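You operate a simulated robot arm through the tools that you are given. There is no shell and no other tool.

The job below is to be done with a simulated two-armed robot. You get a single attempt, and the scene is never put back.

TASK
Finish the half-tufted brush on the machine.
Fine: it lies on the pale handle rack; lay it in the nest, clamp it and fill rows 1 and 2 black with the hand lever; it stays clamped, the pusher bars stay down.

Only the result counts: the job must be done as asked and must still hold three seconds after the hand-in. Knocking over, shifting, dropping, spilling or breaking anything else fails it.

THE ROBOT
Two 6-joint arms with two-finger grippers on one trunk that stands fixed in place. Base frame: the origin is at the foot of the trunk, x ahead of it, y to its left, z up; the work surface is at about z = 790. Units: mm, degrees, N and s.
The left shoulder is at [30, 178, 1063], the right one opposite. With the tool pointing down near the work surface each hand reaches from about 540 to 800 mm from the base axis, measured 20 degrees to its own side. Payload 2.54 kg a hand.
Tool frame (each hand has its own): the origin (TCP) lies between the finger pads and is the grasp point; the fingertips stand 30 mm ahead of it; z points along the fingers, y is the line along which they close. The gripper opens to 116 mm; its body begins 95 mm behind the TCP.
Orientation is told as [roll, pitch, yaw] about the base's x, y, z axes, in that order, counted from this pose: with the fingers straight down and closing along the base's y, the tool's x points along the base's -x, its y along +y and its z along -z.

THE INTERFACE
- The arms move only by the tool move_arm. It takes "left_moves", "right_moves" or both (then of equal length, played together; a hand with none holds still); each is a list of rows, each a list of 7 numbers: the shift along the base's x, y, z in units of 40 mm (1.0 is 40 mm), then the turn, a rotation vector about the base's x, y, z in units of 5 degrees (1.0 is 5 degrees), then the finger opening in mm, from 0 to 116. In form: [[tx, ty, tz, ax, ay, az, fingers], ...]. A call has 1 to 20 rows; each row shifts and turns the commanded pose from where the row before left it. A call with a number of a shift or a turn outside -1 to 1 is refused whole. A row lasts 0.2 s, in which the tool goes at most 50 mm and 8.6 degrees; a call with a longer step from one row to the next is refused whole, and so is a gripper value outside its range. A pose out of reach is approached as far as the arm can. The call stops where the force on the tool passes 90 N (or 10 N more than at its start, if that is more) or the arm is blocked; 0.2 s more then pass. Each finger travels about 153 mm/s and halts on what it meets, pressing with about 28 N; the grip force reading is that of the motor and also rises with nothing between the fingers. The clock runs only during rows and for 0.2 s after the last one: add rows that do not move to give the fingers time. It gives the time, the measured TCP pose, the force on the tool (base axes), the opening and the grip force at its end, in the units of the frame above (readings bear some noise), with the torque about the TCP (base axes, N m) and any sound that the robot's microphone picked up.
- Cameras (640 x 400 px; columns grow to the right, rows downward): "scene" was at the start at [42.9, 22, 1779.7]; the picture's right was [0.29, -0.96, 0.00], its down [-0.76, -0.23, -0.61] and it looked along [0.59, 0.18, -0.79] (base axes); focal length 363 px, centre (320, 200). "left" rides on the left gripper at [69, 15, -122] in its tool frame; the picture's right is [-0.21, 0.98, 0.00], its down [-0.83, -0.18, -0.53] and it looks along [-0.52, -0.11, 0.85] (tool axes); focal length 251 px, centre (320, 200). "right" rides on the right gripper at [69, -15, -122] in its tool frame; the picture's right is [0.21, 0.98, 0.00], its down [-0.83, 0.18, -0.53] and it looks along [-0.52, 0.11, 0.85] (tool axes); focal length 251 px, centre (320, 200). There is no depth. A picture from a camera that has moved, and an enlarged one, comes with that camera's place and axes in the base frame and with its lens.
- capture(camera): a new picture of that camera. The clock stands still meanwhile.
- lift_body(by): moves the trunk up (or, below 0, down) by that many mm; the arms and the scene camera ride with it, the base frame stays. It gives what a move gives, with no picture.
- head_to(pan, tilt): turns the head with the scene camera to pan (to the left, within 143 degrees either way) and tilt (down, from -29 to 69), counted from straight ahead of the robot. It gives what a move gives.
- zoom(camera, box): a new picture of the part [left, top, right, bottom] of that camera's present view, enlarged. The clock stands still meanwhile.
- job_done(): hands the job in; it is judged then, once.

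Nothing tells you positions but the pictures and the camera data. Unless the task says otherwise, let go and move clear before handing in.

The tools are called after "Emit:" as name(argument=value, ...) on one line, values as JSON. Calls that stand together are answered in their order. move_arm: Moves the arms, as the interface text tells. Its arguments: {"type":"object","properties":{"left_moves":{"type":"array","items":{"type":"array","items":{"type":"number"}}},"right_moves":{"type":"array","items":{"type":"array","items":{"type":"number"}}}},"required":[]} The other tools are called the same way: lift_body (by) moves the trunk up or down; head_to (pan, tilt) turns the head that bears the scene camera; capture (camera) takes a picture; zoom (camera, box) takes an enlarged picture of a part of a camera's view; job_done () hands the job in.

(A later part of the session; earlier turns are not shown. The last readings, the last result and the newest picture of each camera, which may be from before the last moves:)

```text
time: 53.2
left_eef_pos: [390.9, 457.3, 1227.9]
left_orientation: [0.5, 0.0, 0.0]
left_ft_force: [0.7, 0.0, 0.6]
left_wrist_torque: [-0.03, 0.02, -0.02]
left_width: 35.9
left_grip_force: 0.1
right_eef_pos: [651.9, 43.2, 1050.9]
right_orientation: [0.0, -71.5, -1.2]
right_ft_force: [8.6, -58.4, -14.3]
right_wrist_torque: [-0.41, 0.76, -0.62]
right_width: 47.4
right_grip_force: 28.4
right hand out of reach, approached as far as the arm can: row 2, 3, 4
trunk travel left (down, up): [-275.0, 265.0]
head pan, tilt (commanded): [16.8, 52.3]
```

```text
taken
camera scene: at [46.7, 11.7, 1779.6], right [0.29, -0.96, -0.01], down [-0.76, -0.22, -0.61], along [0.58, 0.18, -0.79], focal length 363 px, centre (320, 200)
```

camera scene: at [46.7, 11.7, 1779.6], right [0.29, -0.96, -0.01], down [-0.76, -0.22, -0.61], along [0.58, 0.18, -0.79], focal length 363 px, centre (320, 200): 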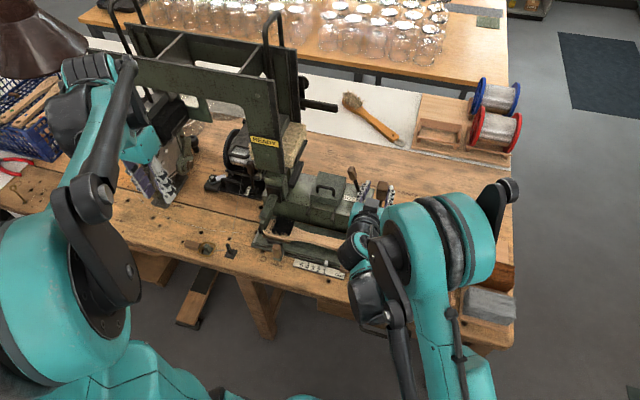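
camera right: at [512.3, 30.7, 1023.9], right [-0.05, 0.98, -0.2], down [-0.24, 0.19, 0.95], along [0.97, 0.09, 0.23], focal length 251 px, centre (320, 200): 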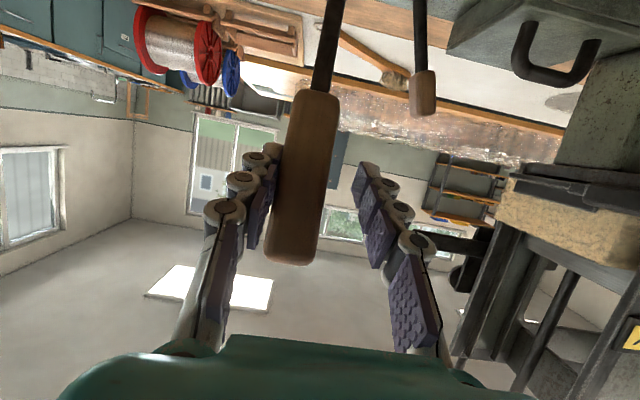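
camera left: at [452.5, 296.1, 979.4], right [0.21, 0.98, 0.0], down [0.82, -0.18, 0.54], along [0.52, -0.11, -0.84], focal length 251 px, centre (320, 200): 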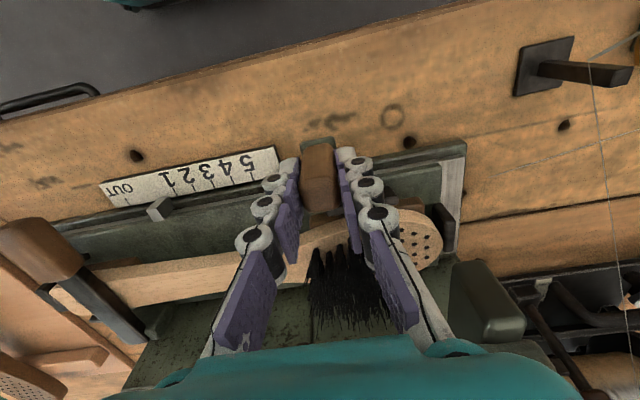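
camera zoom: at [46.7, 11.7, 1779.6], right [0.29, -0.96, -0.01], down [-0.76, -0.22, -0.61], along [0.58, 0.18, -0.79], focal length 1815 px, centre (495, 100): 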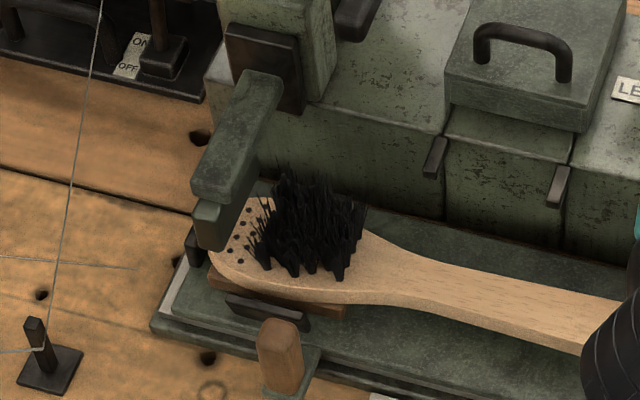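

The tilt put the wrist too close to the shoulder. I'll open the fingers, go back to the last good pose, and then use a steeper tool (pitch about −30°), which stays in reach for the whole stroke.

Emit:
move_arm(right_moves=[[0, 0, 0, 0, 0, 0, 60], [0.38, 0, 0.29, 0, 0.6, 0, 64], [0.4025, 0, 0.2575, 0, 0.6, 0, 64], [0.4225, 0, 0.22, 0, 0.6, 0, 64], [0.4425, 0, 0.1825, 0, 0.6, 0, 64], [0, 0, 0, 0, 0, 0, 64]])

Emit:
capture(camera="right")

Emit:
capture(camera="scene")

```text
time: 54.6
left_eef_pos: [389.1, 461.8, 1227.1]
left_orientation: [0.2, 0.0, 0.0]
left_ft_force: [-0.8, 0.0, 0.7]
left_wrist_torque: [0.0, -0.04, 0.02]
left_width: 36.1
left_grip_force: 0.0
right_eef_pos: [716.0, 54.9, 1090.8]
right_orientation: [0.2, -60.1, -0.1]
right_ft_force: [4.2, -13.9, -1.4]
right_wrist_torque: [-0.15, -0.12, -0.11]
right_width: 72.1
right_grip_force: 6.2
trunk travel left (down, up): [-275.0, 265.0]
head pan, tilt (commanded): [16.8, 52.3]
```

```text
taken
camera right: at [573.9, 39.4, 1092.5], right [-0.11, 0.98, -0.18], down [-0.05, 0.18, 0.98], along [0.99, 0.12, 0.03], focal length 251 px, centre (320, 200)
```

right: 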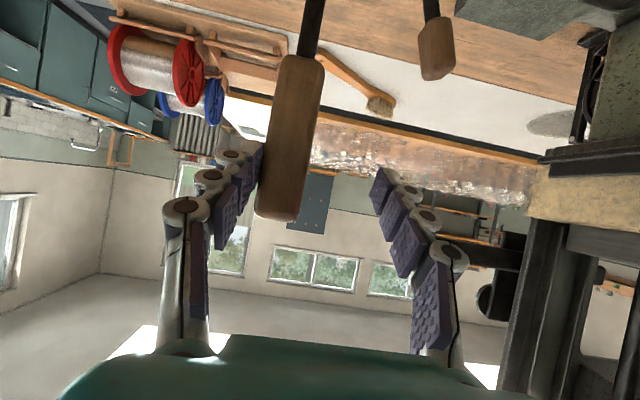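

```text
taken
camera scene: at [43.7, 19.5, 1779.8], right [0.29, -0.96, 0.0], down [-0.76, -0.23, -0.61], along [0.58, 0.18, -0.79], focal length 363 px, centre (320, 200)
```

scene: 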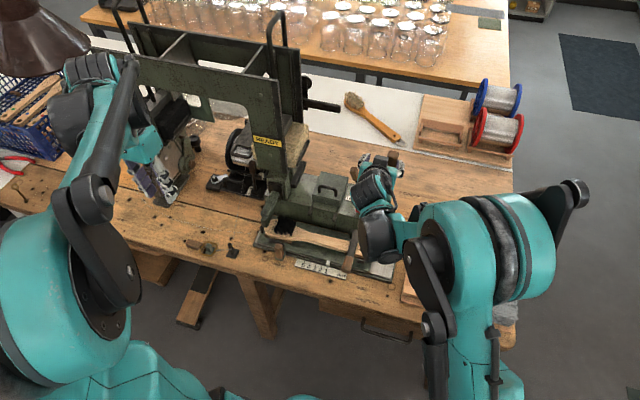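

The hand ended 22 mm too far left of the lever. I'll shift it back to centre the open fingers on the lever before regripping.

Emit:
move_arm(right_moves=[[0, -0.3, 0, 0, 0, 0, 74], [0, -0.25, 0, 0, 0, 0, 74], [0, 0, 0, 0, 0, 0, 74]])

Emit:
capture(camera="right")

Emit:
zoom(camera="scene", box=[230, 110, 420, 290])

```text
time: 55.4
left_eef_pos: [389.0, 463.8, 1226.2]
left_orientation: [0.1, -0.1, 0.0]
left_ft_force: [0.5, -0.4, -0.1]
left_wrist_torque: [0.03, 0.04, -0.02]
left_width: 35.7
left_grip_force: 0.0
right_eef_pos: [712.6, 35.8, 1092.5]
right_orientation: [0.0, -60.0, -0.1]
right_ft_force: [0.4, 0.6, 0.0]
right_wrist_torque: [0.04, 0.03, -0.02]
right_width: 73.7
right_grip_force: 0.0
trunk travel left (down, up): [-275.0, 265.0]
head pan, tilt (commanded): [16.8, 52.3]
```

```text
taken
camera right: at [572.1, 20.7, 1092.2], right [-0.11, 0.98, -0.19], down [-0.05, 0.18, 0.98], along [0.99, 0.12, 0.03], focal length 251 px, centre (320, 200)
```

right: 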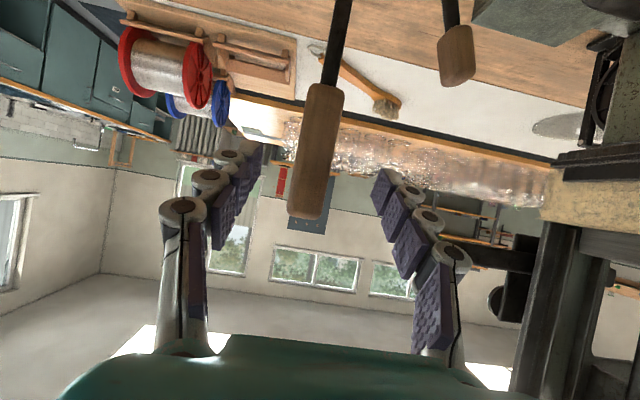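

```text
2.22 times, centred on (325, 200) of scene
camera zoom: at [42.7, 22.8, 1779.7], right [0.29, -0.96, 0.0], down [-0.76, -0.23, -0.61], along [0.59, 0.18, -0.79], focal length 807 px, centre (309, 200)
```

zoom: 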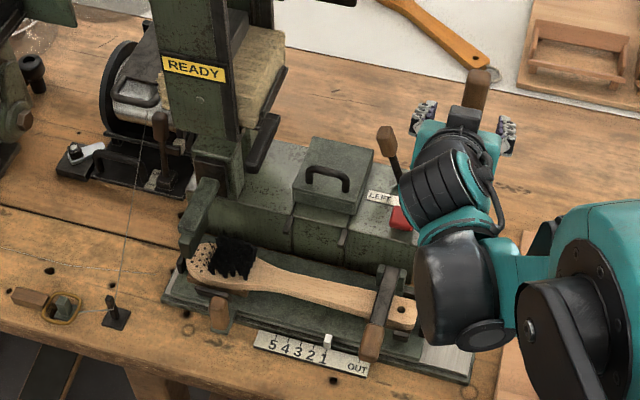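

The lever is spring-returned and is back at rest; READY still shows. I'll tilt the hand to −30°, which keeps the wrist within reach along the entire stroke, and take the grip again.

Emit:
move_arm(right_moves=[[-0.1, -0.02, 0, 0, 1, 0, 72], [-0.1, -0.02, 0, 0, 1, 0, 72], [-0.1, -0.02, 0, 0, 1, 0, 72], [0, -0.02, -0.2, 0, 1, 0, 72], [0, 0, -0.2, 0, 1, 0, 72], [0, 0, -0.2, 0, 1, 0, 72], [0, 0, 0, 0, 0, 0, 72]])

Emit:
capture(camera="right")

Emit:
zoom(camera="scene", box=[290, 250, 370, 290])

```text
time: 57.0
left_eef_pos: [387.7, 463.2, 1225.7]
left_orientation: [0.2, -0.1, 0.1]
left_ft_force: [-0.3, 0.0, 0.2]
left_wrist_torque: [0.0, -0.01, 0.02]
left_width: 35.9
left_grip_force: 0.1
right_eef_pos: [701.8, 32.4, 1067.1]
right_orientation: [0.0, -30.0, -0.1]
right_ft_force: [-0.2, -0.5, 0.6]
right_wrist_torque: [-0.02, 0.01, 0.0]
right_width: 72.0
right_grip_force: 0.2
trunk travel left (down, up): [-275.0, 265.0]
head pan, tilt (commanded): [16.8, 52.3]
```

```text
taken
camera right: at [579.2, 17.4, 1138.2], right [-0.19, 0.98, -0.11], down [0.45, 0.18, 0.87], along [0.87, 0.11, -0.47], focal length 251 px, centre (320, 200)
```

right: 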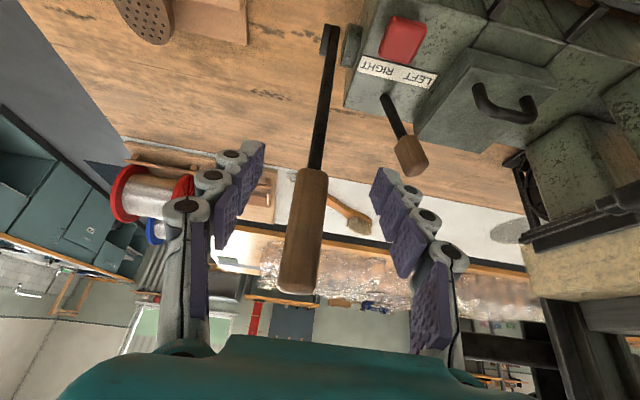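

```text
8.00 times, centred on (330, 270) of scene
camera zoom: at [42.4, 22.1, 1779.8], right [0.29, -0.96, 0.0], down [-0.76, -0.23, -0.61], along [0.59, 0.18, -0.79], focal length 2904 px, centre (240, -360)
```

zoom: 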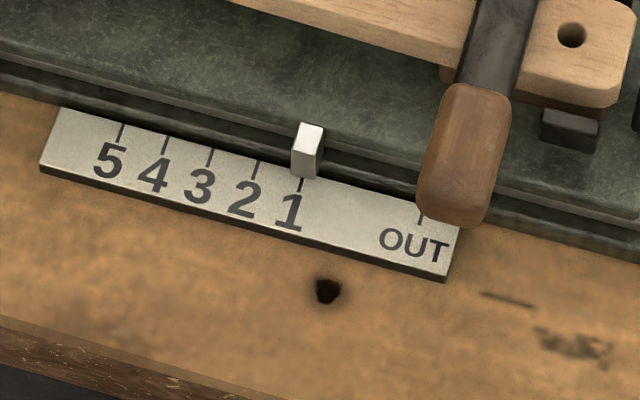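

Emit:
move_arm(right_moves=[[0.75, 0, 0, 0, 0, 0, 72], [0.75, 0, 0, 0, 0, 0, 72], [0.06, 0, 0, 0, 0, 0, 72], [0, 0, 0, 0, 0, 0, 72]])

Emit:
capture(camera="right")

```text
time: 58.0
left_eef_pos: [389.0, 463.6, 1226.3]
left_orientation: [0.1, 0.1, 0.0]
left_ft_force: [-0.4, 0.0, 0.4]
left_wrist_torque: [0.01, 0.01, 0.02]
left_width: 36.0
left_grip_force: 0.1
right_eef_pos: [765.5, 31.9, 1066.7]
right_orientation: [-0.1, -30.2, 0.0]
right_ft_force: [0.5, -1.1, 1.0]
right_wrist_torque: [-0.02, 0.0, -0.01]
right_width: 72.1
right_grip_force: 0.0
trunk travel left (down, up): [-275.0, 265.0]
head pan, tilt (commanded): [16.8, 52.3]
```

```text
taken
camera right: at [643.3, 17.0, 1137.4], right [-0.19, 0.98, -0.11], down [0.45, 0.18, 0.88], along [0.87, 0.11, -0.47], focal length 251 px, centre (320, 200)
```

right: 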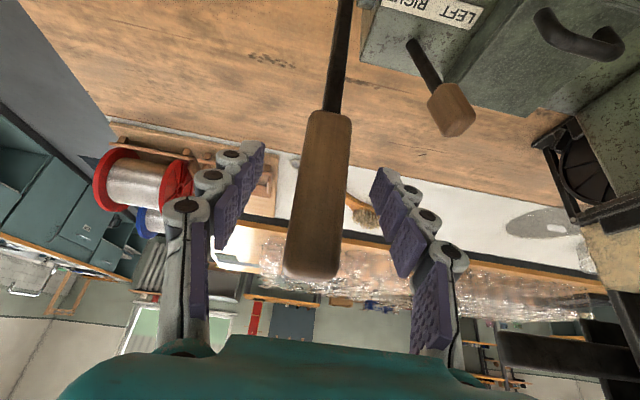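

Emit:
move_arm(right_moves=[[0, 0, 0, 0, 0, 0, 40], [0, 0, 0, 0, 0, 0, 10], [0, 0, 0, 0, 0, 0, 10], [0, 0, 0, 0, 0, 0, 10], [-0.4875, 0, 0.0225, 0, 0, 0, 10], [-0.485, 0, -0.02, 0, 0, 0, 10], [-0.4825, 0, -0.065, 0, 0, 0, 10], [-0.4725, 0, -0.105, 0, 0, 0, 10], [-0.4625, 0, -0.145, 0, 0, 0, 10], [-0.45, 0, -0.1875, 0, 0, 0, 10]])

Emit:
capture(camera="right")

Emit:
capture(camera="scene")

```text
time: 60.2
left_eef_pos: [388.4, 464.5, 1225.9]
left_orientation: [0.0, 0.0, 0.1]
left_ft_force: [-0.3, -0.3, 0.5]
left_wrist_torque: [0.0, 0.01, 0.04]
left_width: 36.2
left_grip_force: 0.0
right_eef_pos: [652.2, 32.4, 1046.5]
right_orientation: [0.1, -30.0, 0.0]
right_ft_force: [11.2, 7.7, 4.3]
right_wrist_torque: [0.21, -1.61, 0.11]
right_width: 27.0
right_grip_force: 44.7
trunk travel left (down, up): [-275.0, 265.0]
head pan, tilt (commanded): [16.8, 52.3]
```

```text
taken
camera right: at [529.5, 17.3, 1116.9], right [-0.19, 0.98, -0.11], down [0.45, 0.18, 0.88], along [0.87, 0.11, -0.47], focal length 251 px, centre (320, 200)
```

right: 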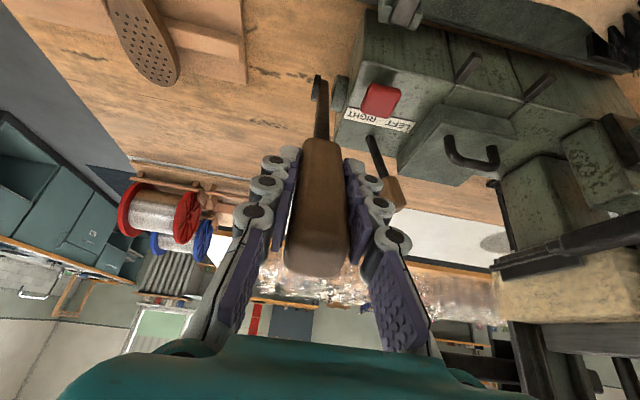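

```text
taken
camera scene: at [44.3, 23.5, 1779.7], right [0.29, -0.96, 0.0], down [-0.76, -0.23, -0.61], along [0.58, 0.18, -0.79], focal length 363 px, centre (320, 200)
```

scene: 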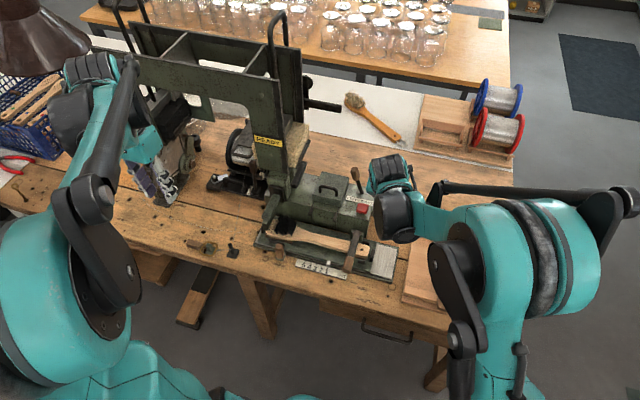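

Smooth so far (25°, about 14 N). I'll go on in the same arc to about 45°.

Emit:
move_arm(right_moves=[[-0.43, 0, -0.2225, 0, 0.2, 0, 10], [-0.41, 0, -0.2625, 0, 0.2, 0, 10], [-0.385, 0, -0.295, 0, 0.2, 0, 10], [-0.3575, 0, -0.3275, 0, 0.2, 0, 10]])

Emit:
zoom(camera="scene", box=[230, 110, 420, 290])

Emit:
zoom(camera="scene", box=[240, 180, 330, 260])

Emit:
capture(camera="right")

```text
time: 61.2
left_eef_pos: [389.8, 465.6, 1226.7]
left_orientation: [0.0, 0.1, 0.1]
left_ft_force: [0.6, -0.5, 0.1]
left_wrist_torque: [0.0, -0.01, -0.02]
left_width: 36.1
left_grip_force: 0.1
right_eef_pos: [589.5, 31.9, 1003.7]
right_orientation: [0.0, -26.1, 0.0]
right_ft_force: [11.9, 9.2, 7.7]
right_wrist_torque: [0.21, -1.61, 0.09]
right_width: 27.3
right_grip_force: 45.3
trunk travel left (down, up): [-275.0, 265.0]
head pan, tilt (commanded): [16.8, 52.3]
```

```text
2.22 times, centred on (325, 200) of scene
camera zoom: at [43.6, 23.7, 1779.7], right [0.29, -0.96, 0.0], down [-0.76, -0.23, -0.61], along [0.58, 0.18, -0.79], focal length 807 px, centre (309, 200)
```

zoom: 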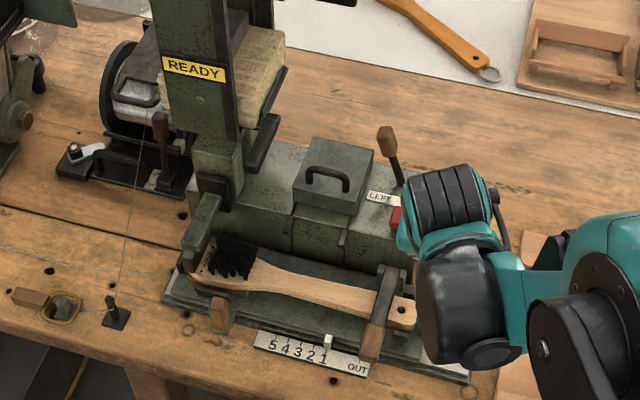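

```text
5.00 times, centred on (285, 220) of scene
camera zoom: at [43.6, 23.7, 1779.7], right [0.29, -0.96, 0.0], down [-0.76, -0.23, -0.61], along [0.58, 0.18, -0.79], focal length 1815 px, centre (495, 100)
```

zoom: 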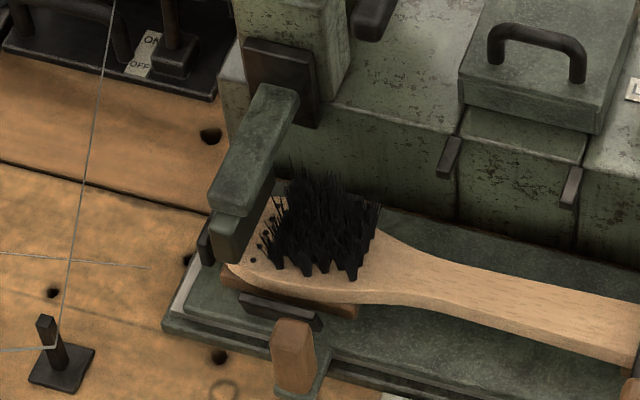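

```text
taken
camera right: at [472.0, 17.2, 1081.8], right [-0.19, 0.98, -0.09], down [0.51, 0.18, 0.84], along [0.84, 0.11, -0.53], focal length 251 px, centre (320, 200)
```

right: 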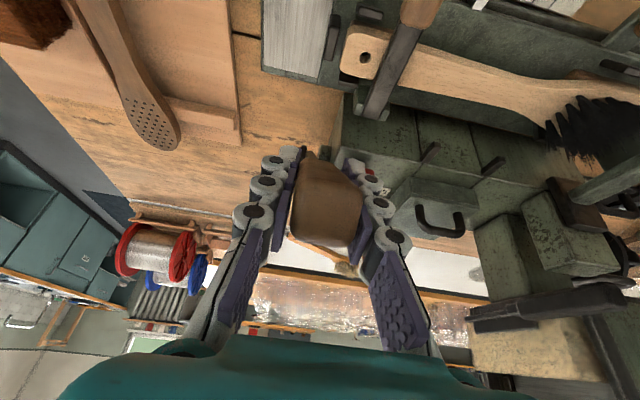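

The tufting nose is coming down on the head while READY still shows. I'll continue the stroke, tilting the hand back upright to keep within reach.

Emit:
move_arm(right_moves=[[-0.3275, 0, -0.3575, 0, 0.6, 0, 10], [-0.295, 0, -0.385, 0, 0.6, 0, 10]])

Emit:
zoom(camera="scene", box=[230, 110, 420, 290])

Emit:
zoom(camera="scene", box=[240, 180, 330, 260])

```text
time: 61.8
left_eef_pos: [389.9, 464.6, 1227.1]
left_orientation: [0.0, 0.0, 0.0]
left_ft_force: [-1.3, -0.5, -0.3]
left_wrist_torque: [0.01, 0.05, 0.03]
left_width: 36.1
left_grip_force: 0.0
right_eef_pos: [562.9, 32.3, 973.4]
right_orientation: [0.0, -20.1, -0.1]
right_ft_force: [11.6, 6.9, 8.7]
right_wrist_torque: [0.17, -1.62, 0.09]
right_width: 27.3
right_grip_force: 44.5
trunk travel left (down, up): [-275.0, 265.0]
head pan, tilt (commanded): [16.8, 52.3]
heard: click
```

```text
2.22 times, centred on (325, 200) of scene
camera zoom: at [43.8, 23.3, 1779.8], right [0.29, -0.96, 0.0], down [-0.76, -0.23, -0.61], along [0.58, 0.18, -0.79], focal length 807 px, centre (309, 200)
```

zoom: 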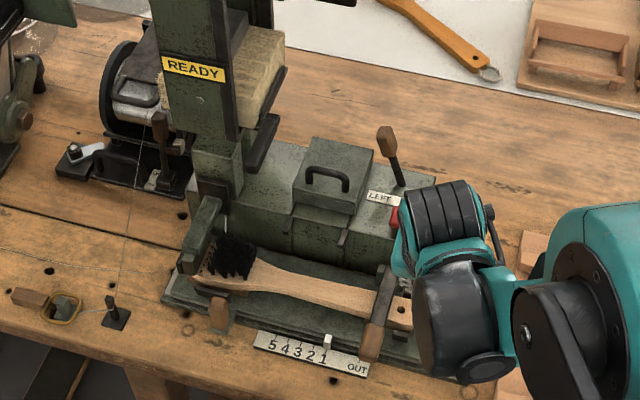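

```text
5.00 times, centred on (285, 220) of scene
camera zoom: at [43.8, 23.3, 1779.8], right [0.29, -0.96, 0.0], down [-0.76, -0.23, -0.61], along [0.58, 0.18, -0.79], focal length 1815 px, centre (495, 100)
```

zoom: 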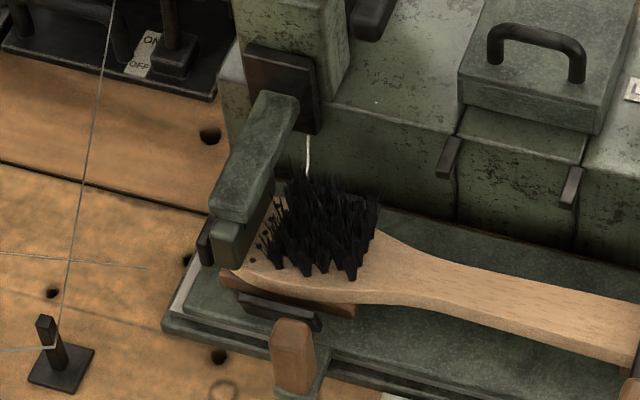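

A click was heard. I'll zoom in on the nose and the head to see what the stroke did.

Emit:
zoom(camera="scene", box=[270, 185, 320, 235])

Emit:
zoom(camera="left", box=[200, 100, 340, 220])

```text
8.00 times, centred on (295, 210) of scene
camera zoom: at [43.8, 23.3, 1779.8], right [0.29, -0.96, 0.0], down [-0.76, -0.23, -0.61], along [0.58, 0.18, -0.79], focal length 2904 px, centre (520, 120)
```

zoom: 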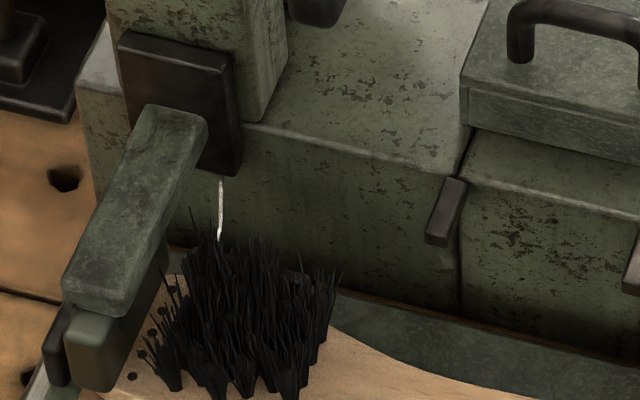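

```text
3.33 times, centred on (270, 160) of left
camera zoom: at [320.5, 480.0, 1347.8], right [0.21, 0.98, 0.0], down [0.83, -0.18, 0.53], along [0.52, -0.11, -0.85], focal length 838 px, centre (487, 333)
```

zoom: 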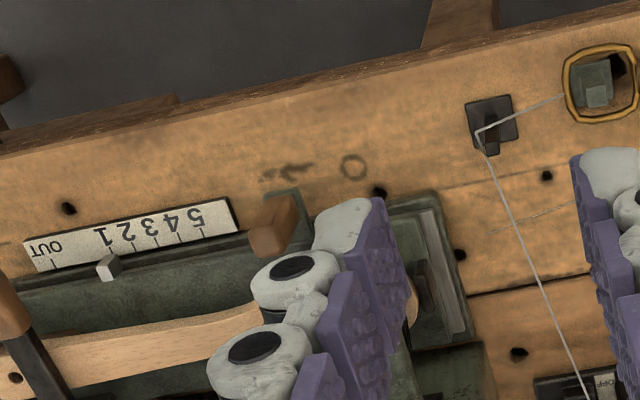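

A thin pale strand shows behind the bristles; I need to see it properly. I'll ease the lever back along its arc to rest, then look at the head.

Emit:
move_arm(right_moves=[[0.295, 0, 0.385, 0, -0.6, 0, 10], [0.3275, 0, 0.3575, 0, -0.6, 0, 10], [0.3575, 0, 0.3275, 0, -0.2, 0, 10], [0.385, 0, 0.295, 0, -0.2, 0, 10], [0.41, 0, 0.2625, 0, -0.2, 0, 10], [0.43, 0, 0.2225, 0, -0.2, 0, 10], [0.45, 0, 0.1875, 0, 0, 0, 10], [0.4625, 0, 0.145, 0, 0, 0, 10], [0.4725, 0, 0.105, 0, 0, 0, 10], [0.4825, 0, 0.065, 0, 0, 0, 10], [0.485, 0, 0.02, 0, 0, 0, 10], [0.4875, 0, -0.0225, 0, 0, 0, 10], [0, 0, 0, 0, 0, 0, 10]])

Emit:
zoom(camera="scene", box=[230, 110, 420, 290])

Emit:
zoom(camera="scene", box=[270, 185, 330, 245])

```text
time: 64.6
left_eef_pos: [386.4, 464.0, 1227.8]
left_orientation: [0.0, -0.1, 0.0]
left_ft_force: [0.8, -0.3, 0.5]
left_wrist_torque: [0.01, -0.01, 0.02]
left_width: 35.9
left_grip_force: 0.0
right_eef_pos: [762.9, 33.0, 1069.1]
right_orientation: [0.0, -30.2, 0.0]
right_ft_force: [-8.4, 6.2, 12.6]
right_wrist_torque: [0.1, 0.99, 0.05]
right_width: 27.3
right_grip_force: 45.3
trunk travel left (down, up): [-275.0, 265.0]
head pan, tilt (commanded): [16.8, 52.3]
```

```text
2.22 times, centred on (325, 200) of scene
camera zoom: at [39.8, 23.2, 1780.0], right [0.29, -0.96, 0.0], down [-0.76, -0.23, -0.61], along [0.59, 0.18, -0.79], focal length 807 px, centre (309, 200)
```

zoom: 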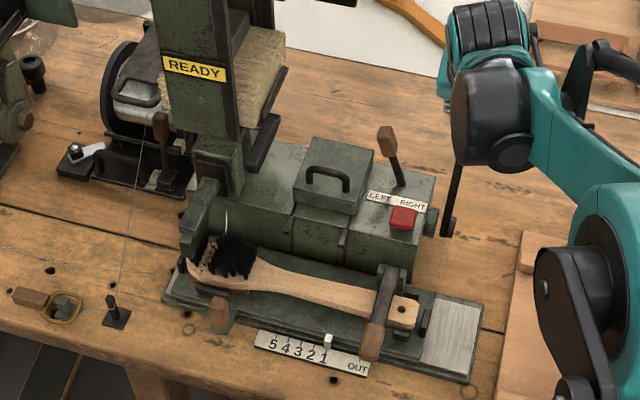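

```text
6.67 times, centred on (300, 215) of scene
camera zoom: at [39.8, 23.2, 1780.0], right [0.29, -0.96, 0.0], down [-0.76, -0.23, -0.61], along [0.59, 0.18, -0.79], focal length 2420 px, centre (453, 100)
```

zoom: 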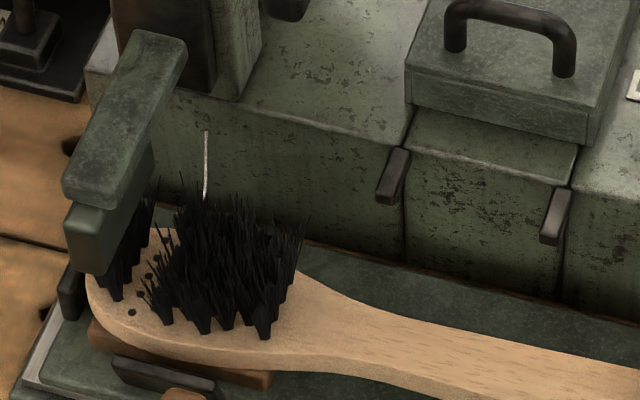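

Row 1 is now filled black and the sign is READY again. There's a thin pale strand behind the head; I'll look at it more closely.

Emit:
zoom(camera="scene", box=[268, 198, 300, 232])

Emit:
zoom(camera="scene", box=[255, 175, 295, 215])

Emit:
zoom(camera="left", box=[150, 100, 360, 280])

```text
11.76 times, centred on (284, 215) of scene
camera zoom: at [39.8, 23.2, 1780.0], right [0.29, -0.96, 0.0], down [-0.76, -0.23, -0.61], along [0.59, 0.18, -0.79], focal length 4271 px, centre (744, 24)
```

zoom: 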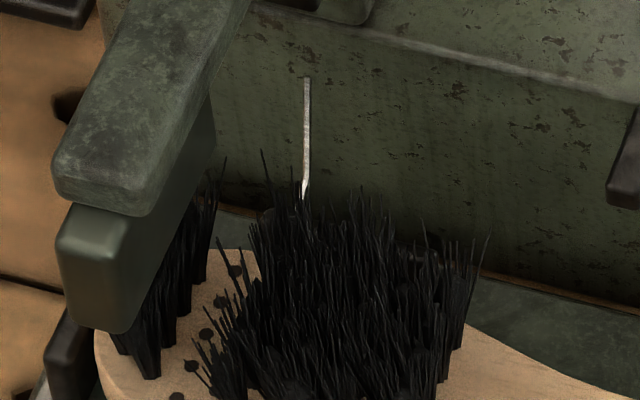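

```text
10.00 times, centred on (275, 195) of scene
camera zoom: at [39.8, 23.2, 1780.0], right [0.29, -0.96, 0.0], down [-0.76, -0.23, -0.61], along [0.59, 0.18, -0.79], focal length 3630 px, centre (770, 250)
```

zoom: 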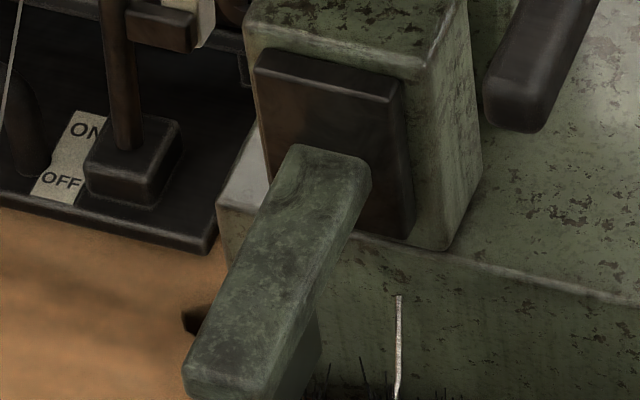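

```text
2.22 times, centred on (255, 190) of left
camera zoom: at [317.5, 480.0, 1348.7], right [0.21, 0.98, 0.0], down [0.82, -0.18, 0.54], along [0.52, -0.11, -0.84], focal length 559 px, centre (464, 222)
```

zoom: 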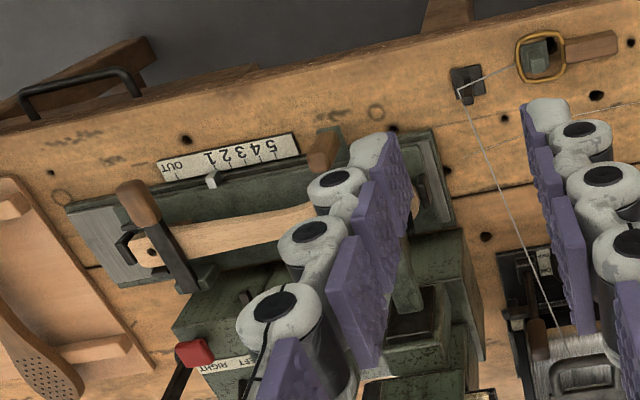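

The strand isn't explained from here. I'll bring the left hand back over the carriage knob and use its camera on the way to inspect the head from nearer.

Emit:
move_arm(left_moves=[[0.3, -0.5, -0.6, 0, 0, 0, 40], [0.5, -0.64, -0.6, 0, 0, 0, 40], [0.5, -0.64, -0.6, 0, 0, 0, 40], [0.5, -0.64, -0.6, 0, 0, 0, 40], [0.5, -0.64, -0.6, 0, 0, 0, 40], [0.5, -0.64, -0.6, 0, 0, 0, 40], [0.5, -0.64, -0.6, 0, 0, 0, 40], [0, 0, 0, 0, 0, 0, 40]])

Emit:
capture(camera="left")

Emit:
zoom(camera="left", box=[260, 120, 440, 260])

```text
time: 66.4
left_eef_pos: [520.1, 290.0, 1059.5]
left_orientation: [0.1, -0.1, 0.0]
left_ft_force: [1.0, 0.4, 0.0]
left_wrist_torque: [0.0, 0.04, 0.02]
left_width: 40.0
left_grip_force: 0.1
right_eef_pos: [763.4, 32.4, 1067.7]
right_orientation: [-0.1, -30.3, 0.1]
right_ft_force: [5.3, 9.8, 27.9]
right_wrist_torque: [0.15, -0.53, 0.09]
right_width: 27.0
right_grip_force: 45.1
trunk travel left (down, up): [-275.0, 265.0]
head pan, tilt (commanded): [16.8, 52.3]
```

```text
taken
camera left: at [450.4, 306.3, 1180.2], right [0.21, 0.98, 0.0], down [0.82, -0.18, 0.54], along [0.52, -0.11, -0.84], focal length 251 px, centre (320, 200)
```

left: 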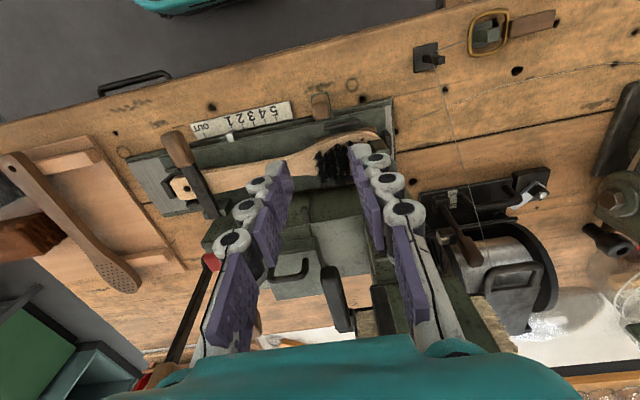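

```text
2.86 times, centred on (350, 190) of left
camera zoom: at [450.4, 306.3, 1180.2], right [0.21, 0.98, 0.0], down [0.82, -0.18, 0.54], along [0.52, -0.11, -0.84], focal length 718 px, centre (234, 229)
```

zoom: 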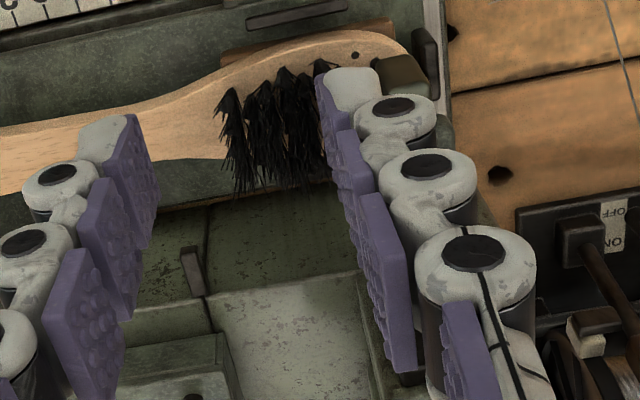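

Emit:
move_arm(left_moves=[[0.02, 0.02, -0.9, 0, 0, 0, 44], [0.02, 0, -0.9, 0, 0, 0, 44], [0, 0, -0.9, 0, 0, 0, 44], [0, 0, -0.8, 0, 0, 0, 44], [0, 0, 0, 0, 0, 0, 44]])

Emit:
capture(camera="left")

Emit:
zoom(camera="left", box=[280, 150, 480, 340])

Emit:
zoom(camera="scene", box=[250, 190, 370, 290])

```text
time: 67.6
left_eef_pos: [522.1, 291.8, 917.4]
left_orientation: [0.0, -0.1, 0.0]
left_ft_force: [0.1, -0.5, -0.3]
left_wrist_torque: [0.02, 0.03, -0.01]
left_width: 43.7
left_grip_force: 0.1
right_eef_pos: [763.8, 32.1, 1067.8]
right_orientation: [0.0, -30.2, 0.0]
right_ft_force: [6.7, 8.6, 30.0]
right_wrist_torque: [0.26, -0.54, 0.08]
right_width: 27.3
right_grip_force: 44.9
trunk travel left (down, up): [-275.0, 265.0]
head pan, tilt (commanded): [16.8, 52.3]
```

```text
taken
camera left: at [453.0, 307.1, 1039.2], right [0.21, 0.98, 0.0], down [0.82, -0.18, 0.54], along [0.52, -0.11, -0.84], focal length 251 px, centre (320, 200)
```

left: 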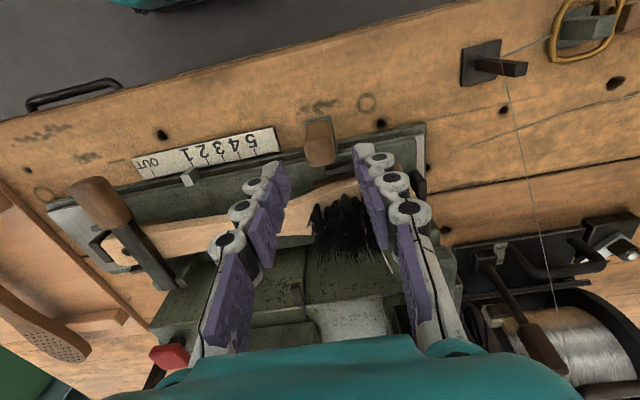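

```text
2.11 times, centred on (380, 245) of left
camera zoom: at [453.0, 307.1, 1039.2], right [0.21, 0.98, 0.0], down [0.82, -0.18, 0.54], along [0.52, -0.11, -0.84], focal length 529 px, centre (194, 105)
```

zoom: 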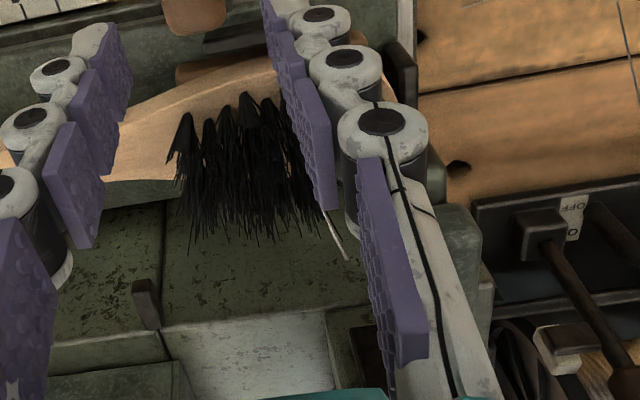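

```text
4.00 times, centred on (310, 240) of scene
camera zoom: at [39.8, 23.4, 1779.9], right [0.29, -0.96, 0.0], down [-0.76, -0.23, -0.61], along [0.59, 0.18, -0.79], focal length 1452 px, centre (360, 40)
```

zoom: 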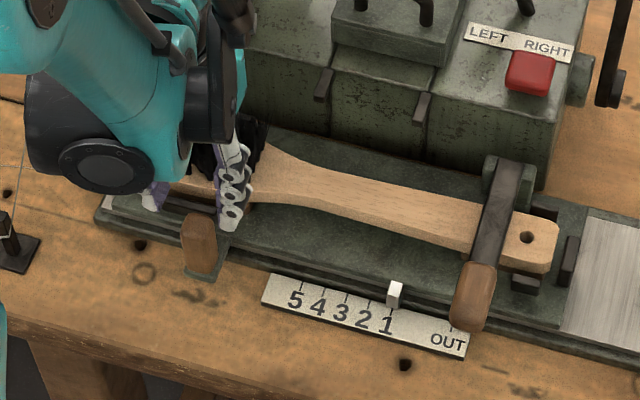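

The strand stands at about [676, 340, 850], on the machine body's face behind the head, so not in the way. I'll free the lever from the right hand to avoid strain, then lower the left hand onto the carriage knob.

Emit:
move_arm(right_moves=[[0, 0, 0, 0, 0, 0, 50], [0, 0, 0, 0, 0, 0, 72], [-0.7, 0, 0, 0, 0, 0, 72], [-0.7, 0, 0, 0, 0, 0, 72], [-0.7, 0, 0, 0, 0, 0, 72]], left_moves=[[0, 0, -0.7, 0, 0, 0, 44], [0, 0, -0.75, 0, 0, 0, 44], [0, 0, 0, 0, 0, 0, 30], [0, 0, 0, 0, 0, 0, 10], [0, 0, 0, 0, 0, 0, 10]])

Emit:
capture(camera="left")

Emit:
capture(camera="scene")

```text
time: 68.8
left_eef_pos: [526.0, 291.5, 859.4]
left_orientation: [0.1, 0.0, 0.0]
left_ft_force: [0.6, 0.2, -3.6]
left_wrist_torque: [0.02, -1.39, -0.02]
left_width: 21.4
left_grip_force: 44.9
right_eef_pos: [680.7, 32.2, 1067.2]
right_orientation: [0.0, -30.0, 0.0]
right_ft_force: [0.5, 0.2, 0.3]
right_wrist_torque: [0.02, 0.04, 0.02]
right_width: 72.2
right_grip_force: 0.0
trunk travel left (down, up): [-275.0, 265.0]
head pan, tilt (commanded): [16.8, 52.3]
```

```text
taken
camera left: at [456.3, 307.1, 981.4], right [0.21, 0.98, 0.0], down [0.83, -0.18, 0.53], along [0.52, -0.11, -0.85], focal length 251 px, centre (320, 200)
```

left: 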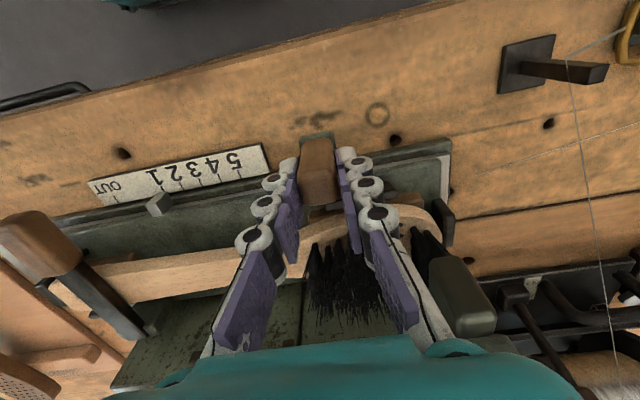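

```text
taken
camera scene: at [43.5, 22.6, 1779.7], right [0.29, -0.96, 0.0], down [-0.76, -0.23, -0.61], along [0.59, 0.18, -0.79], focal length 363 px, centre (320, 200)
```

scene: 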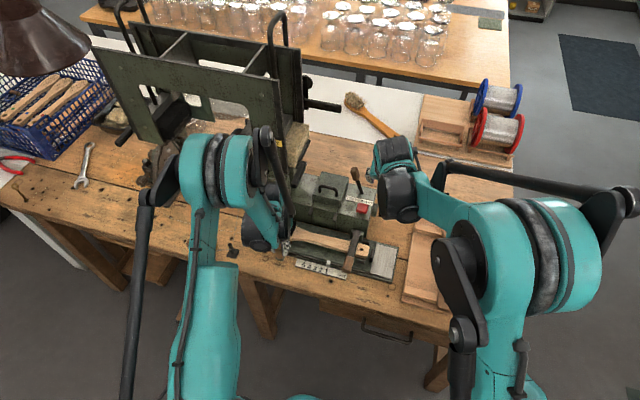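

The knob is held. I'll slide the carriage 17.5 mm further to row 2 and check pointer, sign and head.

Emit:
move_arm(left_moves=[[0, 0.14, 0, 0, 0, 0, 10], [0, 0.15, 0, 0, 0, 0, 10], [0, 0.15, 0, 0, 0, 0, 10], [0, 0, 0, 0, 0, 0, 10]])

Emit:
zoom(camera="scene", box=[290, 250, 370, 290])

Emit:
capture(camera="left")

Emit:
zoom(camera="scene", box=[230, 110, 330, 210])

```text
time: 69.8
left_eef_pos: [525.5, 309.1, 859.5]
left_orientation: [0.0, 0.0, 0.0]
left_ft_force: [13.5, 1.3, -7.9]
left_wrist_torque: [0.07, -0.21, -0.01]
left_width: 21.3
left_grip_force: 45.1
right_eef_pos: [682.4, 31.7, 1067.2]
right_orientation: [0.0, -29.9, 0.0]
right_ft_force: [1.0, -0.1, 0.2]
right_wrist_torque: [0.03, 0.01, -0.01]
right_width: 72.2
right_grip_force: 0.1
trunk travel left (down, up): [-275.0, 265.0]
head pan, tilt (commanded): [16.8, 52.3]
```

```text
8.00 times, centred on (330, 270) of scene
camera zoom: at [45.7, 22.7, 1779.6], right [0.29, -0.96, 0.0], down [-0.76, -0.23, -0.61], along [0.58, 0.18, -0.79], focal length 2904 px, centre (240, -360)
```

zoom: 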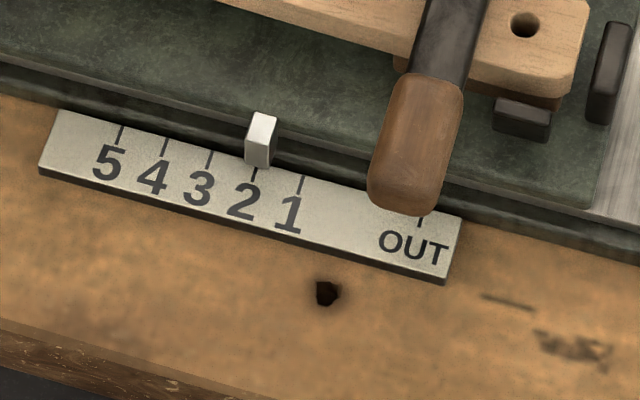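

```text
taken
camera left: at [456.4, 325.0, 981.5], right [0.21, 0.98, 0.0], down [0.83, -0.18, 0.53], along [0.52, -0.11, -0.85], focal length 251 px, centre (320, 200)
```

left: 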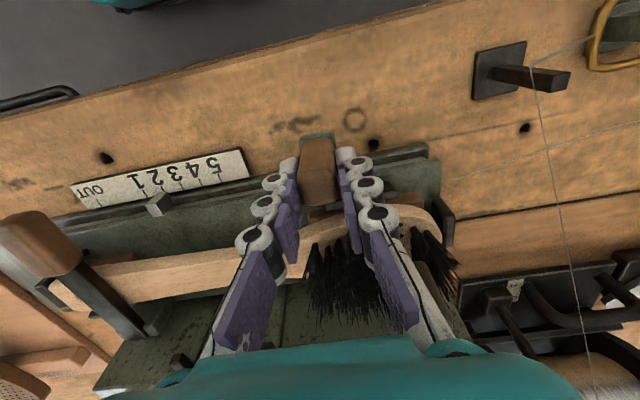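

```text
4.00 times, centred on (280, 160) of scene
camera zoom: at [45.7, 22.7, 1779.6], right [0.29, -0.96, 0.0], down [-0.76, -0.23, -0.61], along [0.58, 0.18, -0.79], focal length 1452 px, centre (480, 360)
```

zoom: 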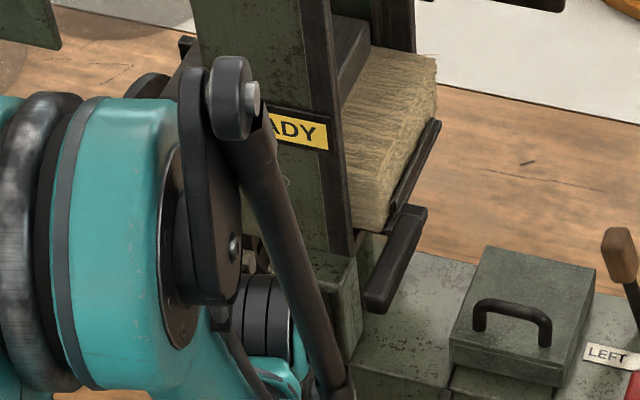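

Pointer on "2" and READY shows again. I'll release the knob, rise, and withdraw the left hand.

Emit:
move_arm(left_moves=[[0, 0, 0, 0, 0, 0, 24], [0, 0, 0, 0, 0, 0, 30], [0, 0, 0, 0, 0, 0, 38], [0, 0, 0.5, 0, 0, 0, 38], [0, 0, 0.9, 0, 0, 0, 38], [0, 0, 0.9, 0, 0, 0, 38], [0, 0, 0.9, 0, 0, 0, 38], [0, 0, 0.9, 0, 0, 0, 38], [0, 0, 0.9, 0, 0, 0, 38], [-0.5, 0.6, 0.6, 0, 0, 0, 38], [-0.5, 0.6, 0.6, 0, 0, 0, 38], [-0.5, 0.6, 0.6, 0, 0, 0, 38], [-0.5, 0.6, 0.6, 0, 0, 0, 38], [-0.5, 0.6, 0.6, 0, 0, 0, 38], [-0.5, 0.6, 0.6, 0, 0, 0, 38], [-0.3, 0.5, 0.6, 0, 0, 0, 38]])

Emit:
zoom(camera="scene", box=[230, 110, 420, 290])

Emit:
zoom(camera="scene", box=[250, 190, 320, 250])

Emit:
zoom(camera="scene", box=[290, 250, 370, 290])

Emit:
capture(camera="right")

```text
time: 73.2
left_eef_pos: [391.1, 475.3, 1229.1]
left_orientation: [0.0, 0.0, 0.1]
left_ft_force: [-0.6, -0.6, 0.6]
left_wrist_torque: [0.02, -0.04, 0.01]
left_width: 37.8
left_grip_force: 0.1
right_eef_pos: [680.0, 30.0, 1068.1]
right_orientation: [0.1, -30.0, 0.0]
right_ft_force: [0.0, 0.4, -0.5]
right_wrist_torque: [-0.03, -0.02, 0.01]
right_width: 72.3
right_grip_force: 0.1
trunk travel left (down, up): [-275.0, 265.0]
head pan, tilt (commanded): [16.8, 52.3]
```

```text
2.22 times, centred on (325, 200) of scene
camera zoom: at [42.6, 22.4, 1779.7], right [0.29, -0.96, 0.0], down [-0.76, -0.23, -0.61], along [0.59, 0.18, -0.79], focal length 807 px, centre (309, 200)
```

zoom: 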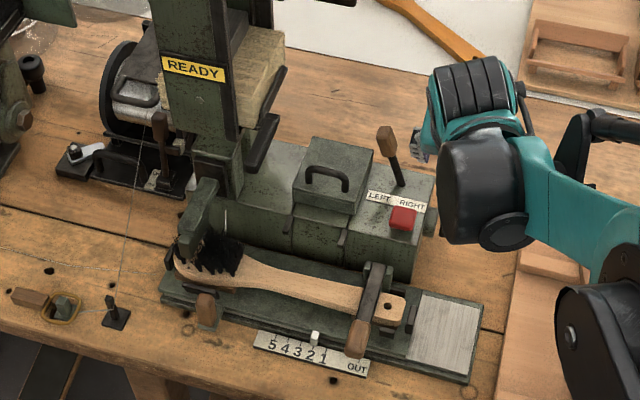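

```text
6.67 times, centred on (285, 220) of scene
camera zoom: at [42.6, 22.4, 1779.7], right [0.29, -0.96, 0.0], down [-0.76, -0.23, -0.61], along [0.59, 0.18, -0.79], focal length 2420 px, centre (553, 67)
```

zoom: 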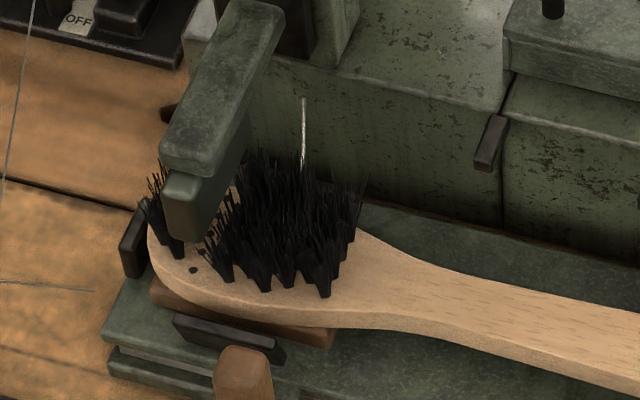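

```text
8.00 times, centred on (330, 270) of scene
camera zoom: at [42.6, 22.4, 1779.7], right [0.29, -0.96, 0.0], down [-0.76, -0.23, -0.61], along [0.59, 0.18, -0.79], focal length 2904 px, centre (240, -360)
```

zoom: 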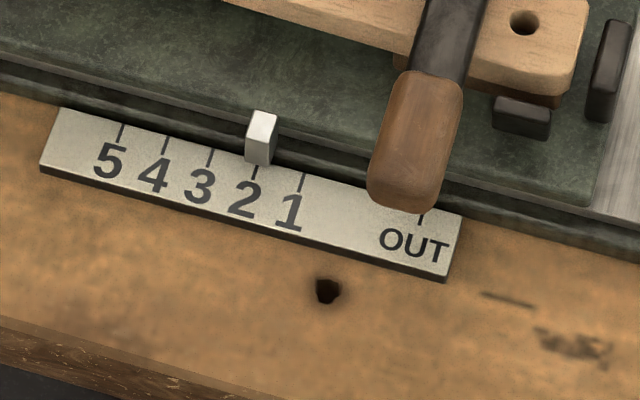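

```text
taken
camera right: at [557.8, 16.5, 1139.0], right [-0.19, 0.98, -0.11], down [0.45, 0.18, 0.88], along [0.87, 0.11, -0.47], focal length 251 px, centre (320, 200)
```

right: 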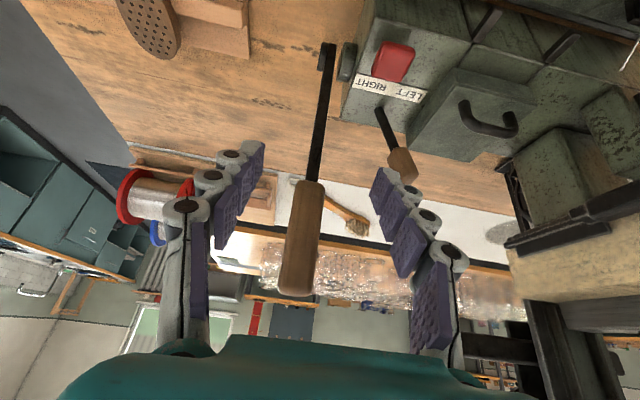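

READY at row 2; row 1 stands filled black left of the nose, and the pale strand stays with the machine, not the brush. Now I'll regrip the hand lever for the second stroke.

Emit:
move_arm(right_moves=[[0.7, 0.02, 0, 0, 0, 0, 72], [0.7, 0, 0, 0, 0, 0, 72], [0.7, 0, 0, 0, 0, 0, 72], [0, 0, 0, 0, 0, 0, 72], [0, 0, 0, 0, 0, 0, 40], [0, 0, 0, 0, 0, 0, 10], [0, 0, 0, 0, 0, 0, 10], [0, 0, 0, 0, 0, 0, 10]])

Emit:
capture(camera="right")

```text
time: 75.0
left_eef_pos: [390.5, 475.6, 1229.9]
left_orientation: [0.1, 0.0, -0.1]
left_ft_force: [-0.3, -0.3, -0.1]
left_wrist_torque: [-0.01, 0.0, 0.02]
left_width: 38.2
left_grip_force: 0.1
right_eef_pos: [762.5, 32.8, 1067.8]
right_orientation: [0.1, -30.0, -0.1]
right_ft_force: [0.4, 3.6, 4.4]
right_wrist_torque: [0.18, 0.17, 0.07]
right_width: 27.6
right_grip_force: 45.5
trunk travel left (down, up): [-275.0, 265.0]
head pan, tilt (commanded): [16.8, 52.3]
```

```text
taken
camera right: at [640.4, 17.3, 1139.2], right [-0.19, 0.98, -0.11], down [0.45, 0.18, 0.88], along [0.87, 0.11, -0.47], focal length 251 px, centre (320, 200)
```

right: 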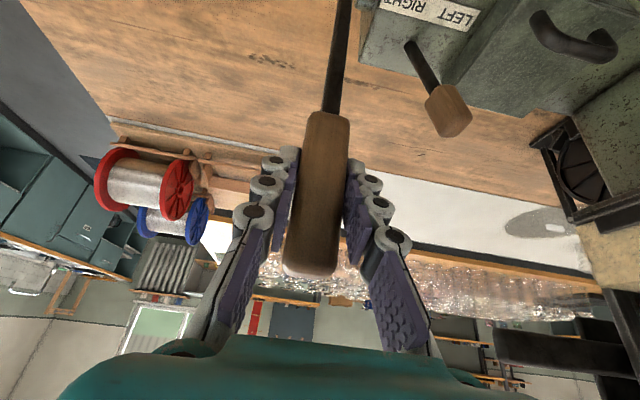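

The lever is gripped again. I'll make the same full arc stroke, listening for the click.

Emit:
move_arm(right_moves=[[-0.4875, 0, 0.0225, 0, 0, 0, 10], [-0.485, 0, -0.02, 0, 0, 0, 10], [-0.4825, 0, -0.065, 0, 0, 0, 10], [-0.4725, 0, -0.105, 0, 0, 0, 10], [-0.4625, 0, -0.145, 0, 0, 0, 10], [-0.45, 0, -0.1875, 0, 0, 0, 10], [-0.43, 0, -0.2225, 0, 0.2, 0, 10], [-0.41, 0, -0.2625, 0, 0.2, 0, 10], [-0.385, 0, -0.295, 0, 0.2, 0, 10], [-0.3575, 0, -0.3275, 0, 0.2, 0, 10], [-0.3275, 0, -0.3575, 0, 0.6, 0, 10], [-0.295, 0, -0.385, 0, 0.6, 0, 10]])

Emit:
zoom(camera="scene", box=[230, 110, 420, 290])

Emit:
zoom(camera="scene", box=[250, 190, 320, 250])

```text
time: 77.6
left_eef_pos: [392.8, 474.9, 1228.3]
left_orientation: [0.1, 0.1, 0.0]
left_ft_force: [0.2, 0.6, 0.0]
left_wrist_torque: [-0.01, -0.01, -0.02]
left_width: 37.9
left_grip_force: 0.1
right_eef_pos: [563.1, 32.1, 974.0]
right_orientation: [0.0, -20.1, -0.1]
right_ft_force: [14.3, 1.9, 6.2]
right_wrist_torque: [-0.01, -1.64, 0.03]
right_width: 27.4
right_grip_force: 45.3
trunk travel left (down, up): [-275.0, 265.0]
head pan, tilt (commanded): [16.8, 52.3]
heard: click
```

```text
2.22 times, centred on (325, 200) of scene
camera zoom: at [44.1, 22.3, 1779.7], right [0.29, -0.96, 0.0], down [-0.76, -0.23, -0.61], along [0.58, 0.18, -0.79], focal length 807 px, centre (309, 200)
```

zoom: 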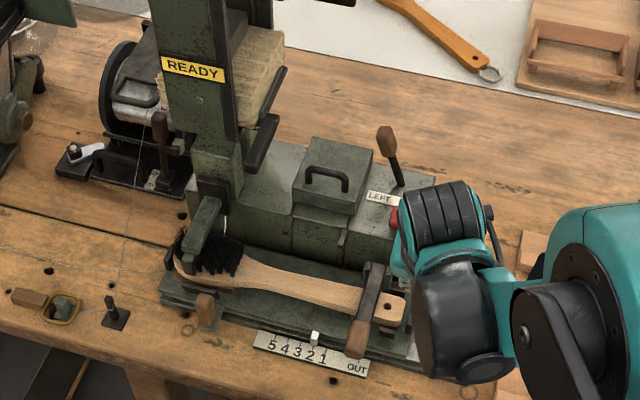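

```text
6.67 times, centred on (285, 220) of scene
camera zoom: at [44.1, 22.3, 1779.7], right [0.29, -0.96, 0.0], down [-0.76, -0.23, -0.61], along [0.58, 0.18, -0.79], focal length 2420 px, centre (553, 67)
```

zoom: 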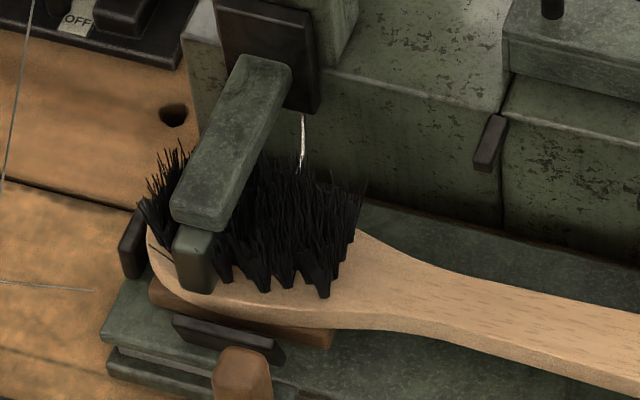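

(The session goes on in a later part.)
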